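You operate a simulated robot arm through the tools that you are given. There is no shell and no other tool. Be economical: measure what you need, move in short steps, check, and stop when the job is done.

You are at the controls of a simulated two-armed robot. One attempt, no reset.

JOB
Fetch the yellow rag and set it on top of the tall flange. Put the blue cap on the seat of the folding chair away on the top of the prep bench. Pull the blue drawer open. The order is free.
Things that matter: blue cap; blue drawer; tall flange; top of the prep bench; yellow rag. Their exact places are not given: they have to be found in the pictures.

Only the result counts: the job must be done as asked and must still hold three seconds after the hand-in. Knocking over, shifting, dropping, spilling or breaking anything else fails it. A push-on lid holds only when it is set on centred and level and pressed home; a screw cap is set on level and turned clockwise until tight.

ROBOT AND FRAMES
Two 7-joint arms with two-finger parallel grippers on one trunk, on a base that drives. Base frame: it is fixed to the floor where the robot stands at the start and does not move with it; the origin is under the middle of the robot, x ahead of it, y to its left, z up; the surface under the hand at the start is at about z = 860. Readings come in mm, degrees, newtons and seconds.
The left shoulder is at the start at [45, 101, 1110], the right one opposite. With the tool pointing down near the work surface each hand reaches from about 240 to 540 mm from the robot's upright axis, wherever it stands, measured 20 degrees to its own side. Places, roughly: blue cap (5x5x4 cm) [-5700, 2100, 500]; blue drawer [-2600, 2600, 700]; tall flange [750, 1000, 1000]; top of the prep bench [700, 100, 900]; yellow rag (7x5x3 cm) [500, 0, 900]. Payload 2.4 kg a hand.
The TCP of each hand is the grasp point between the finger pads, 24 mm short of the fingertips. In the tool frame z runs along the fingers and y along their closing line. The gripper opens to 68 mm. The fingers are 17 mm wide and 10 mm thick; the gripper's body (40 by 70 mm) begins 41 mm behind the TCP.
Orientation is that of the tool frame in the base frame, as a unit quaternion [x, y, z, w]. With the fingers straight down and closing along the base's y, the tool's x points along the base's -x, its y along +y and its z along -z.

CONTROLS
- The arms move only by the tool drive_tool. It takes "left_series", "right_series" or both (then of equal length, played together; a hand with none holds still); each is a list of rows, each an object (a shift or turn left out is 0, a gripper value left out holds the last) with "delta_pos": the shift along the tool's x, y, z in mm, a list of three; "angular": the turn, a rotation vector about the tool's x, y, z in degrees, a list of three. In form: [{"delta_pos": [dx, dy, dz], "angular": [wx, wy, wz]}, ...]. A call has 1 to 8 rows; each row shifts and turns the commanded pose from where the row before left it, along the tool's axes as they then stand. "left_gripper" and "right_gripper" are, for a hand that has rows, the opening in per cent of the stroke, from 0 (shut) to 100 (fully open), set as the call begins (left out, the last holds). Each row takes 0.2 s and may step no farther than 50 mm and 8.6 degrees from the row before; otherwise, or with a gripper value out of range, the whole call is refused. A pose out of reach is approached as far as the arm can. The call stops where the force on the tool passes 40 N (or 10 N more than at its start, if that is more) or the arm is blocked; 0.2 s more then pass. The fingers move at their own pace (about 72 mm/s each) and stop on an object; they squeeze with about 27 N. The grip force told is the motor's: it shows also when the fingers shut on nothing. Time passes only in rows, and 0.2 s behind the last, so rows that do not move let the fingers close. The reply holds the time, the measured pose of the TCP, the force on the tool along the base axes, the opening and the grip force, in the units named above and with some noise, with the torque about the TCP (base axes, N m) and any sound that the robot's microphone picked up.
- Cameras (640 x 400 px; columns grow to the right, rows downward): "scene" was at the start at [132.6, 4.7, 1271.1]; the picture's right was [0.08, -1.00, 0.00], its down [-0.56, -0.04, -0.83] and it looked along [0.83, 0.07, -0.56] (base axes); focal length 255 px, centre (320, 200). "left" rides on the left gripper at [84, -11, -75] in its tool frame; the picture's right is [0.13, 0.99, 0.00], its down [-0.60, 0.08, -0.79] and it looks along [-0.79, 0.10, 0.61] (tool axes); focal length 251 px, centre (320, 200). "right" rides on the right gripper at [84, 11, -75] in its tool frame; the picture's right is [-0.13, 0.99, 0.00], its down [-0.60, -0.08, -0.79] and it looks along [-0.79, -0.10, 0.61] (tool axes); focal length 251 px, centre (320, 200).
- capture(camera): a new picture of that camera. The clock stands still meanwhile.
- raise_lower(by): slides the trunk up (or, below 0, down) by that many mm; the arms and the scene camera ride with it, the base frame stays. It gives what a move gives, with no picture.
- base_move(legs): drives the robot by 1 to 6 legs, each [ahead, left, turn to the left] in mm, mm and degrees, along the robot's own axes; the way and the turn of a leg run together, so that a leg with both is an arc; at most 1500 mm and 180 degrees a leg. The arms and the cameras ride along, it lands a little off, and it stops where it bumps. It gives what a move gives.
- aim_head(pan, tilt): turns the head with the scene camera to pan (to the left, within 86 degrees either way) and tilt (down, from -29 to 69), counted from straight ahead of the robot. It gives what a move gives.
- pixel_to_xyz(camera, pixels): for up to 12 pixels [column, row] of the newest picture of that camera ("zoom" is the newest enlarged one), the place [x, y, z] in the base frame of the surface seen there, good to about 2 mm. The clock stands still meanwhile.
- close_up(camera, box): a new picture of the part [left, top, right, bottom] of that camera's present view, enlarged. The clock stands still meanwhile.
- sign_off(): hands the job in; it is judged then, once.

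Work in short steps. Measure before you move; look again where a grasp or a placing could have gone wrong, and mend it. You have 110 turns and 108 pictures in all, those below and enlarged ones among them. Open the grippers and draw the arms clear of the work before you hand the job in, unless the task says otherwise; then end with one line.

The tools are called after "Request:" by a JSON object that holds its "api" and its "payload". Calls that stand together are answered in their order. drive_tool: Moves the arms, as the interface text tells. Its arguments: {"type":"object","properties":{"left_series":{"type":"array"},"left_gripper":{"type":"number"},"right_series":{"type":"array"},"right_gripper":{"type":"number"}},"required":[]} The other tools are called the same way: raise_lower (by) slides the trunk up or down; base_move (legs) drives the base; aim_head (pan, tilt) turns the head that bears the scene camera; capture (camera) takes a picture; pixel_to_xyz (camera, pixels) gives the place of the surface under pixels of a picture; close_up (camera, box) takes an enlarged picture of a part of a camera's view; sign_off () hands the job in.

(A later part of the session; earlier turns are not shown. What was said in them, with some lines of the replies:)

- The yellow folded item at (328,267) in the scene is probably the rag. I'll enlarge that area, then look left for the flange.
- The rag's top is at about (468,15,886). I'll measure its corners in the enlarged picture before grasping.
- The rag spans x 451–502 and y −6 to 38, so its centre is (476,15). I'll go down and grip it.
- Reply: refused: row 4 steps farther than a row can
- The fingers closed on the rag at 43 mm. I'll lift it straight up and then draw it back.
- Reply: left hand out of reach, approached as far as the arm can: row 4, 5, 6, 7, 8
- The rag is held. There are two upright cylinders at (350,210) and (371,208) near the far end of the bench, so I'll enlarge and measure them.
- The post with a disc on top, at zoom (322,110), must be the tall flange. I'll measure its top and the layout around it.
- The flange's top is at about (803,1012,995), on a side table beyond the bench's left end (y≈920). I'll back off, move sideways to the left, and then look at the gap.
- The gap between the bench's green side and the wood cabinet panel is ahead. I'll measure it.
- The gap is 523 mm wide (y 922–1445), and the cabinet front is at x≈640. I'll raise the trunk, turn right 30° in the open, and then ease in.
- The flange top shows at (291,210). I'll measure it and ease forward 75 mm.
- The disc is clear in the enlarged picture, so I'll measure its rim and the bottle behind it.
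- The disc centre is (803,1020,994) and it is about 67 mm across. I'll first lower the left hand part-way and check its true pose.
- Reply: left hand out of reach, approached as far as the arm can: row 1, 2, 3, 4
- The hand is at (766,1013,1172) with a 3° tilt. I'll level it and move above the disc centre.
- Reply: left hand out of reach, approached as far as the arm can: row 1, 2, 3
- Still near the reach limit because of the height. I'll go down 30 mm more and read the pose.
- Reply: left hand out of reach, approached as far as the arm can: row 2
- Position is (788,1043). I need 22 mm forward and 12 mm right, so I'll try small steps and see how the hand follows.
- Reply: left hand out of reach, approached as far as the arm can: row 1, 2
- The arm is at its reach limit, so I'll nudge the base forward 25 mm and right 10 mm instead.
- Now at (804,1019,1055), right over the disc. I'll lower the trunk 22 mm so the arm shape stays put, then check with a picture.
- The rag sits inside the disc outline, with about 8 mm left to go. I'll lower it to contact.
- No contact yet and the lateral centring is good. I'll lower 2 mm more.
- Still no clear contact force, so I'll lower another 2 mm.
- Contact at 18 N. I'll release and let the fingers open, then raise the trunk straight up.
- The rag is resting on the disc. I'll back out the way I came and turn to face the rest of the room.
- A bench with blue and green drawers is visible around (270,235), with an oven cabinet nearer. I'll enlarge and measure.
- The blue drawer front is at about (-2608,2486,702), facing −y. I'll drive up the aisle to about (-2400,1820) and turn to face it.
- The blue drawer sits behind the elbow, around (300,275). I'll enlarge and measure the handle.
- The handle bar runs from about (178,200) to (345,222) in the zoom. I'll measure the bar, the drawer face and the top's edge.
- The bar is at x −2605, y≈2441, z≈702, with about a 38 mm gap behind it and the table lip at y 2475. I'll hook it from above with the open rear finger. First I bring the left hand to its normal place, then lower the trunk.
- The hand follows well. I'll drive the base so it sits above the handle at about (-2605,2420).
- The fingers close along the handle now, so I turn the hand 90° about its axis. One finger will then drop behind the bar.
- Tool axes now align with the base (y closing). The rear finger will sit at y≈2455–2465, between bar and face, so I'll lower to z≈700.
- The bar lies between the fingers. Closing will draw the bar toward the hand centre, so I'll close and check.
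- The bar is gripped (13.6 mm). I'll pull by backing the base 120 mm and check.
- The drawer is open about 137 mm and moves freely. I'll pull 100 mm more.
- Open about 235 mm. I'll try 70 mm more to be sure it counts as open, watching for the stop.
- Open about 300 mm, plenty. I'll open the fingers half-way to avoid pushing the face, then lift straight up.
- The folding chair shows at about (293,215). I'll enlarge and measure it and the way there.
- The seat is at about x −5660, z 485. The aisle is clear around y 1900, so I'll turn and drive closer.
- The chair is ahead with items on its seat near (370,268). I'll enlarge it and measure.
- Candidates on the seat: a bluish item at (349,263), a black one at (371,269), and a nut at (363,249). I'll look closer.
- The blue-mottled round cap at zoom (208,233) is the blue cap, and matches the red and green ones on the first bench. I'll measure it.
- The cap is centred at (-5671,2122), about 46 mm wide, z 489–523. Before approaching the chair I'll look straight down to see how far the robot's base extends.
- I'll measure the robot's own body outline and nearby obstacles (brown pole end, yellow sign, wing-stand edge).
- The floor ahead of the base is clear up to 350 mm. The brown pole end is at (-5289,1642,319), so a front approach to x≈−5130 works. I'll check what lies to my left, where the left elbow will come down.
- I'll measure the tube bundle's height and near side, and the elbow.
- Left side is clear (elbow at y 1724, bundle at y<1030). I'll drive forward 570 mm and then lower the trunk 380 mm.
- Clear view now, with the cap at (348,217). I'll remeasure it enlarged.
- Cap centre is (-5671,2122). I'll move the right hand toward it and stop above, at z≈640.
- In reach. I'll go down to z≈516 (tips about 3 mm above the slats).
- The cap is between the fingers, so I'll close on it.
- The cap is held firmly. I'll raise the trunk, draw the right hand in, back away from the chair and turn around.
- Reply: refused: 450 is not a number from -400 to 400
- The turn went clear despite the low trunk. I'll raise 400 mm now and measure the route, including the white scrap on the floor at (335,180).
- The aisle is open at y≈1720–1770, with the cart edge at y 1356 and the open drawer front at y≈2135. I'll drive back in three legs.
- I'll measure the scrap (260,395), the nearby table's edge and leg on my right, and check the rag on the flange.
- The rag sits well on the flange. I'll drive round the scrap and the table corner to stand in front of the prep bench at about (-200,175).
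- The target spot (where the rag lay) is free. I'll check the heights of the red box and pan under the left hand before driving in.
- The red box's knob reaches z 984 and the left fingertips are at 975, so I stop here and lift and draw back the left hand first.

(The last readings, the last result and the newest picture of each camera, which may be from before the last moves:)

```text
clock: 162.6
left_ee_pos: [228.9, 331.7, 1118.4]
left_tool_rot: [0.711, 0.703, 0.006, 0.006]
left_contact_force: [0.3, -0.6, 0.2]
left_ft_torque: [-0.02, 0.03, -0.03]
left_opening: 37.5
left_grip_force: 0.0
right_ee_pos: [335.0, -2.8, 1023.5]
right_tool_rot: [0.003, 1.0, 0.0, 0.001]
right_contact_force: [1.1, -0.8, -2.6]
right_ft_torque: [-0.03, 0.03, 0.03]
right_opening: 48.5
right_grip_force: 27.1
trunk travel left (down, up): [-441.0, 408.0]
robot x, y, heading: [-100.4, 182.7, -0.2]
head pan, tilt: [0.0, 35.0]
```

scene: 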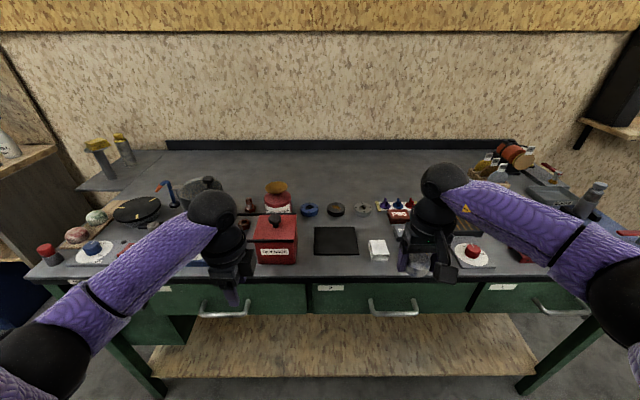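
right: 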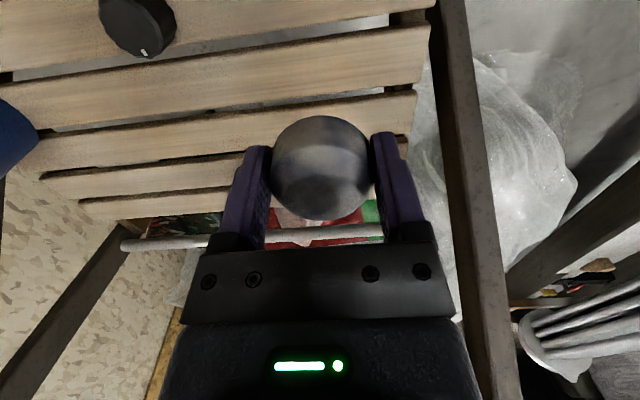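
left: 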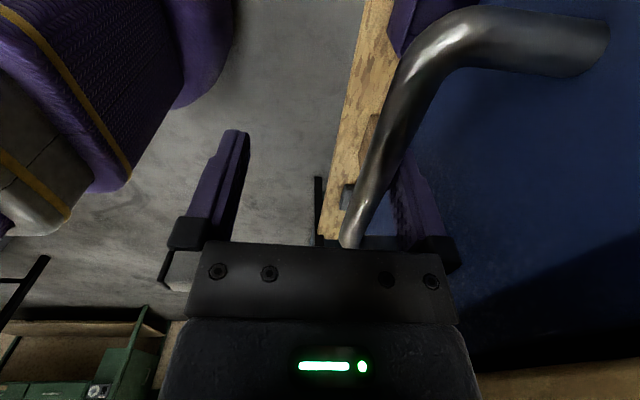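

Left hand is at z 1118 now. I'll drive forward 80 mm and lower the trunk 60 mm.

Request:
{"api": "base_move", "payload": {"legs": [[80, 0, 0]]}}

Request:
{"api": "raise_lower", "payload": {"by": -60}}

Request:
{"api": "capture", "payload": {"camera": "right"}}

```text
clock: 163.7
left_ee_pos: [308.6, 330.3, 1119.5]
left_tool_rot: [0.711, 0.703, 0.005, 0.006]
left_contact_force: [0.3, 0.3, -0.1]
left_ft_torque: [-0.01, -0.02, 0.0]
left_opening: 37.4
left_grip_force: 0.2
right_ee_pos: [413.5, -2.1, 1023.9]
right_tool_rot: [0.003, 1.0, 0.0, -0.001]
right_contact_force: [0.2, 0.4, -1.8]
right_ft_torque: [-0.01, -0.01, -0.02]
right_opening: 48.2
right_grip_force: 26.9
trunk travel left (down, up): [-441.0, 408.0]
robot x, y, heading: [-19.4, 181.6, -0.3]
head pan, tilt: [0.0, 35.0]
```

```text
clock: 164.7
left_ee_pos: [308.3, 332.0, 1059.9]
left_tool_rot: [0.712, 0.703, 0.005, 0.008]
left_contact_force: [0.3, -0.6, -0.4]
left_ft_torque: [-0.02, 0.02, 0.0]
left_opening: 37.5
left_grip_force: 0.1
right_ee_pos: [412.0, -3.4, 964.5]
right_tool_rot: [0.002, 1.0, 0.0, 0.0]
right_contact_force: [-0.3, 0.2, -1.9]
right_ft_torque: [-0.02, 0.02, 0.0]
right_opening: 48.3
right_grip_force: 27.0
trunk travel left (down, up): [-381.0, 468.0]
robot x, y, heading: [-19.1, 183.0, -0.4]
head pan, tilt: [0.0, 35.0]
```

```text
57 pictures are left
```

right: 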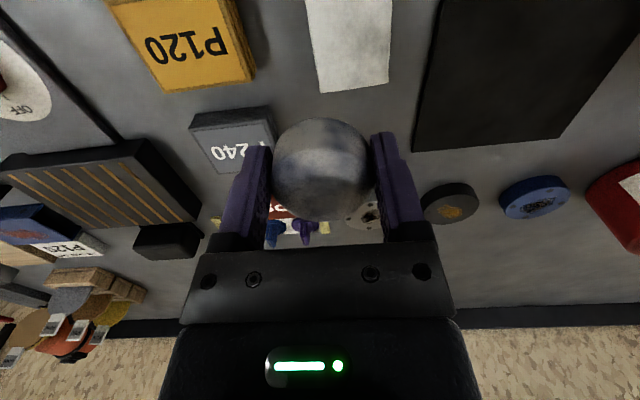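

Now move to above (480,15) and go down most of the way.

Request:
{"api": "drive_tool", "payload": {"right_series": [{"delta_pos": [-23, 6, 0]}, {"delta_pos": [-23, 6, 0]}, {"delta_pos": [-22, 6, 0]}, {"delta_pos": [0, 0, 25]}, {"delta_pos": [0, 0, 25]}, {"delta_pos": [0, 0, 15]}, {}]}}

Request:
{"api": "capture", "payload": {"camera": "right"}}

Request:
{"api": "capture", "payload": {"camera": "scene"}}

```text
clock: 166.3
left_ee_pos: [306.9, 330.0, 1058.3]
left_tool_rot: [0.712, 0.702, 0.004, 0.006]
left_contact_force: [0.4, 0.2, -0.1]
left_ft_torque: [-0.02, -0.03, 0.02]
left_opening: 37.5
left_grip_force: 0.1
right_ee_pos: [469.6, 13.1, 906.8]
right_tool_rot: [0.003, 1.0, 0.0, 0.001]
right_contact_force: [-0.7, 0.7, -1.9]
right_ft_torque: [-0.02, 0.04, 0.03]
right_opening: 48.6
right_grip_force: 26.9
right hand out of reach, approached as far as the arm can: row 3, 6
trunk travel left (down, up): [-381.0, 468.0]
robot x, y, heading: [-20.3, 180.2, -0.4]
head pan, tilt: [0.0, 35.0]
```

```text
56 pictures are left
```

right: 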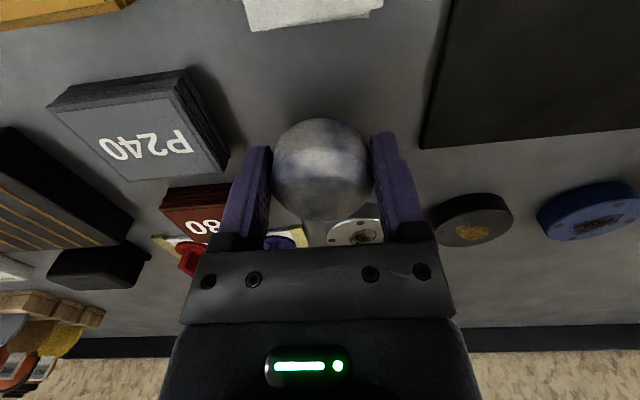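

```text
55 pictures are left
```

scene: 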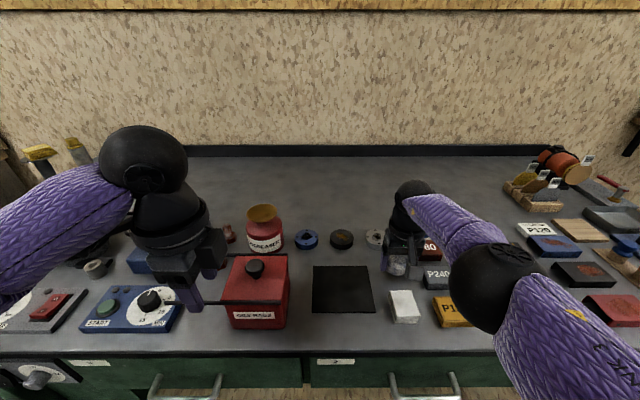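

At (470,13), with free surface around it. I'll lower by the trunk: 17 mm, then a bit more to contact.

Request:
{"api": "raise_lower", "payload": {"by": -17}}

Request:
{"api": "raise_lower", "payload": {"by": -3}}

Request:
{"api": "close_up", "payload": {"camera": "right", "box": [220, 60, 420, 220]}}

```text
clock: 166.9
left_ee_pos: [307.9, 330.0, 1041.7]
left_tool_rot: [0.711, 0.703, 0.004, 0.008]
left_contact_force: [0.6, 0.4, 0.1]
left_ft_torque: [0.01, -0.02, -0.01]
left_opening: 37.5
left_grip_force: 0.0
right_ee_pos: [469.5, 12.8, 891.0]
right_tool_rot: [0.002, 1.0, 0.0, 0.0]
right_contact_force: [-0.5, 0.3, -1.1]
right_ft_torque: [-0.04, -0.01, -0.01]
right_opening: 48.4
right_grip_force: 26.8
trunk travel left (down, up): [-364.0, 486.0]
robot x, y, heading: [-24.9, 176.8, -0.0]
head pan, tilt: [0.0, 35.0]
```

```text
clock: 167.4
left_ee_pos: [306.7, 331.2, 1038.3]
left_tool_rot: [0.711, 0.703, 0.005, 0.008]
left_contact_force: [0.9, 0.0, -0.2]
left_ft_torque: [0.0, 0.03, -0.01]
left_opening: 37.4
left_grip_force: 0.1
right_ee_pos: [470.2, 13.4, 887.3]
right_tool_rot: [0.003, 1.0, -0.001, 0.0]
right_contact_force: [0.6, 0.7, -1.3]
right_ft_torque: [-0.06, 0.0, -0.02]
right_opening: 48.3
right_grip_force: 27.3
trunk travel left (down, up): [-361.0, 488.0]
robot x, y, heading: [-16.9, 177.8, -0.3]
head pan, tilt: [0.0, 35.0]
```

```text
2.50 times, centred on (320, 140) of right
```

zoom: 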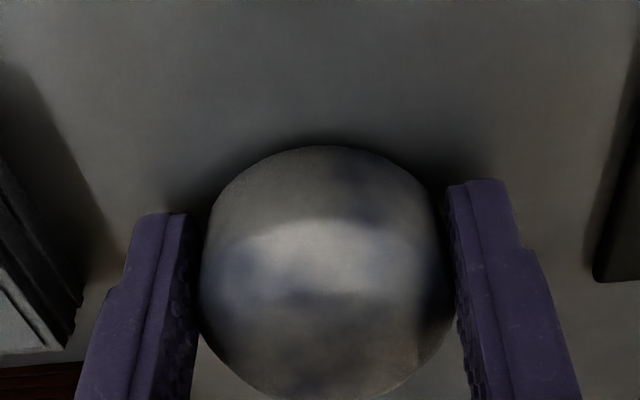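

Nearly touching. I'll lower 2 mm more and read the force.

Request:
{"api": "raise_lower", "payload": {"by": -2}}

```text
clock: 167.9
left_ee_pos: [308.4, 330.6, 1035.8]
left_tool_rot: [0.711, 0.703, 0.005, 0.007]
left_contact_force: [-0.3, 0.0, 0.8]
left_ft_torque: [-0.02, 0.0, 0.0]
left_opening: 37.3
left_grip_force: 0.1
right_ee_pos: [470.0, 11.7, 885.0]
right_tool_rot: [0.003, 1.0, -0.001, 0.001]
right_contact_force: [-1.1, -0.2, -1.3]
right_ft_torque: [0.0, -0.01, -0.02]
right_opening: 48.5
right_grip_force: 26.8
trunk travel left (down, up): [-359.0, 490.0]
robot x, y, heading: [-20.3, 182.5, -0.1]
head pan, tilt: [0.0, 35.0]
```

Still hanging (−1.3 N), so 1 mm more.

Request:
{"api": "raise_lower", "payload": {"by": -1}}

```text
clock: 168.5
left_ee_pos: [305.8, 330.9, 1035.6]
left_tool_rot: [0.711, 0.703, 0.005, 0.008]
left_contact_force: [0.2, 0.4, -0.7]
left_ft_torque: [0.0, 0.04, -0.01]
left_opening: 37.4
left_grip_force: 0.0
right_ee_pos: [470.0, 11.4, 884.7]
right_tool_rot: [0.002, 1.0, 0.0, 0.0]
right_contact_force: [-0.1, -0.1, 3.1]
right_ft_torque: [-0.11, -0.13, 0.01]
right_opening: 48.6
right_grip_force: 26.9
trunk travel left (down, up): [-358.0, 492.0]
robot x, y, heading: [-22.1, 177.8, 0.1]
head pan, tilt: [0.0, 35.0]
```

Contact (+3 N). I'll release and rise with the trunk, then look.

Request:
{"api": "drive_tool", "payload": {"right_series": [{}, {}, {}], "right_gripper": 95}}

Request:
{"api": "raise_lower", "payload": {"by": 150}}

Request:
{"api": "base_move", "payload": {"legs": [[-200, 0, 0]]}}

Request:
{"api": "capture", "payload": {"camera": "scene"}}

```text
clock: 169.3
left_ee_pos: [307.1, 332.0, 1035.6]
left_tool_rot: [0.711, 0.703, 0.004, 0.006]
left_contact_force: [-0.2, 0.2, 0.1]
left_ft_torque: [-0.01, -0.06, 0.0]
left_opening: 37.3
left_grip_force: 0.0
right_ee_pos: [468.5, 12.3, 884.8]
right_tool_rot: [0.003, 1.0, 0.0, 0.0]
right_contact_force: [-0.4, 0.9, 0.4]
right_ft_torque: [0.01, -0.07, 0.03]
right_opening: 64.7
right_grip_force: 0.1
trunk travel left (down, up): [-358.0, 492.0]
robot x, y, heading: [-18.0, 180.0, -0.4]
head pan, tilt: [0.0, 35.0]
```

```text
clock: 171.0
left_ee_pos: [307.4, 331.3, 1185.0]
left_tool_rot: [0.712, 0.702, 0.005, 0.007]
left_contact_force: [-0.2, -0.5, 0.0]
left_ft_torque: [0.03, 0.0, 0.02]
left_opening: 37.5
left_grip_force: 0.1
right_ee_pos: [469.0, 10.9, 1050.6]
right_tool_rot: [0.003, 1.0, 0.0, 0.019]
right_contact_force: [-0.1, 0.6, 1.0]
right_ft_torque: [-0.04, 0.03, -0.03]
right_opening: 64.6
right_grip_force: 0.0
trunk travel left (down, up): [-508.0, 342.0]
robot x, y, heading: [-22.6, 182.3, -0.1]
head pan, tilt: [0.0, 35.0]
```

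```text
clock: 172.6
left_ee_pos: [105.3, 331.2, 1184.2]
left_tool_rot: [0.712, 0.702, 0.005, 0.007]
left_contact_force: [0.7, -0.2, -0.2]
left_ft_torque: [0.01, 0.01, 0.03]
left_opening: 37.5
left_grip_force: 0.1
right_ee_pos: [265.1, 11.4, 1052.0]
right_tool_rot: [0.005, 1.0, 0.0, 0.019]
right_contact_force: [0.2, 0.2, 0.2]
right_ft_torque: [-0.01, 0.02, 0.0]
right_opening: 65.0
right_grip_force: 0.1
trunk travel left (down, up): [-508.0, 342.0]
robot x, y, heading: [-221.2, 182.9, -0.8]
head pan, tilt: [0.0, 35.0]
```

```text
53 pictures are left
```

scene: 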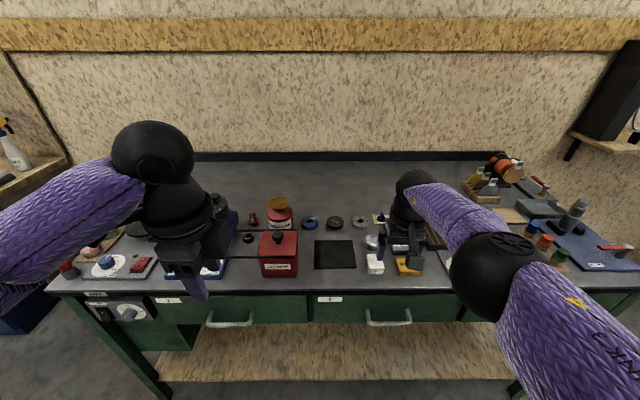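

The cap seems to be at (371,243). I'll back off a bit more, then check it, the rag and the drawer.

Request:
{"api": "base_move", "payload": {"legs": [[-150, 0, 0]]}}

Request:
{"api": "close_up", "payload": {"camera": "scene", "box": [290, 180, 430, 280]}}

Request:
{"api": "aim_head", "payload": {"pan": 40, "tilt": 20}}

Request:
{"api": "capture", "payload": {"camera": "scene"}}

```text
clock: 174.0
left_ee_pos: [-46.6, 333.5, 1186.0]
left_tool_rot: [0.712, 0.702, 0.004, 0.007]
left_contact_force: [0.1, 0.2, 0.4]
left_ft_torque: [-0.01, -0.01, 0.02]
left_opening: 37.4
left_grip_force: 0.1
right_ee_pos: [115.7, 13.4, 1051.7]
right_tool_rot: [0.003, 1.0, 0.0, 0.019]
right_contact_force: [-0.3, 0.2, 0.2]
right_ft_torque: [-0.01, 0.01, 0.03]
right_opening: 64.7
right_grip_force: 0.0
trunk travel left (down, up): [-508.0, 342.0]
robot x, y, heading: [-374.9, 180.2, -0.4]
head pan, tilt: [0.0, 35.0]
```

```text
4.00 times, centred on (360, 230) of scene
```

zoom: 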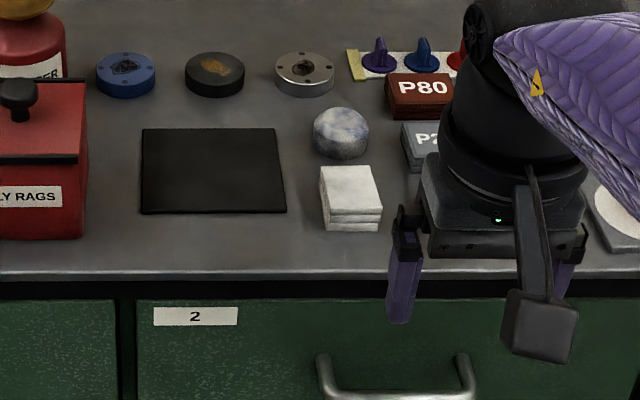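

```text
clock: 175.1
left_ee_pos: [-45.9, 332.5, 1184.6]
left_tool_rot: [0.713, 0.701, 0.004, 0.006]
left_contact_force: [0.1, -0.5, 0.6]
left_ft_torque: [0.02, 0.0, -0.03]
left_opening: 37.3
left_grip_force: 0.0
right_ee_pos: [115.6, 13.4, 1051.2]
right_tool_rot: [0.003, 1.0, 0.0, 0.019]
right_contact_force: [-1.3, 0.6, 0.0]
right_ft_torque: [0.02, -0.01, 0.0]
right_opening: 64.5
right_grip_force: 0.1
trunk travel left (down, up): [-508.0, 342.0]
robot x, y, heading: [-373.5, 184.8, -0.2]
head pan, tilt: [40.0, 20.0]
```

```text
51 pictures are left
```

scene: 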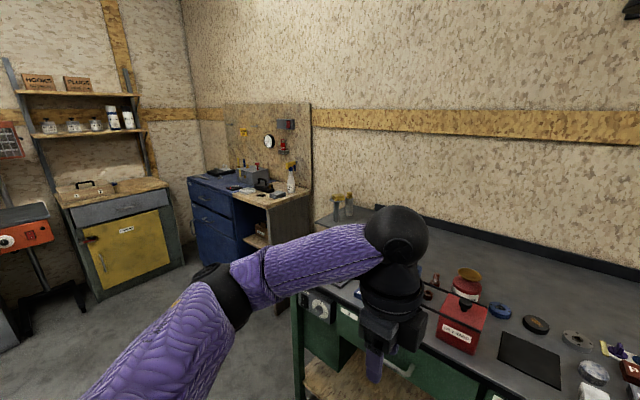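

The cap stands upright on the bench, and the rag is still on the flange at (338,198). The drawer was open when last seen, from the aisle at (270,205). I'll open the left gripper fully and hand in.

Request:
{"api": "drive_tool", "payload": {"left_series": [{}, {}], "right_series": [{}, {}], "left_gripper": 100, "right_gripper": 100}}

Request:
{"api": "sign_off", "payload": {}}

```text
clock: 175.7
left_ee_pos: [-46.7, 332.5, 1184.5]
left_tool_rot: [0.712, 0.702, 0.004, 0.007]
left_contact_force: [0.5, 1.1, 0.4]
left_ft_torque: [0.01, -0.01, 0.01]
left_opening: 67.9
left_grip_force: 0.0
right_ee_pos: [115.7, 12.2, 1051.7]
right_tool_rot: [0.003, 1.0, 0.0, 0.019]
right_contact_force: [-0.8, 0.1, -0.1]
right_ft_torque: [0.02, 0.01, 0.0]
right_opening: 67.8
right_grip_force: 0.0
trunk travel left (down, up): [-508.0, 342.0]
robot x, y, heading: [-374.8, 181.6, -0.3]
head pan, tilt: [40.0, 20.0]
```

```text
The job is handed in.
```

I've handed the job in: the yellow rag is on the tall flange, the blue cap is on the prep bench top, and the blue drawer is pulled about 300 mm open.
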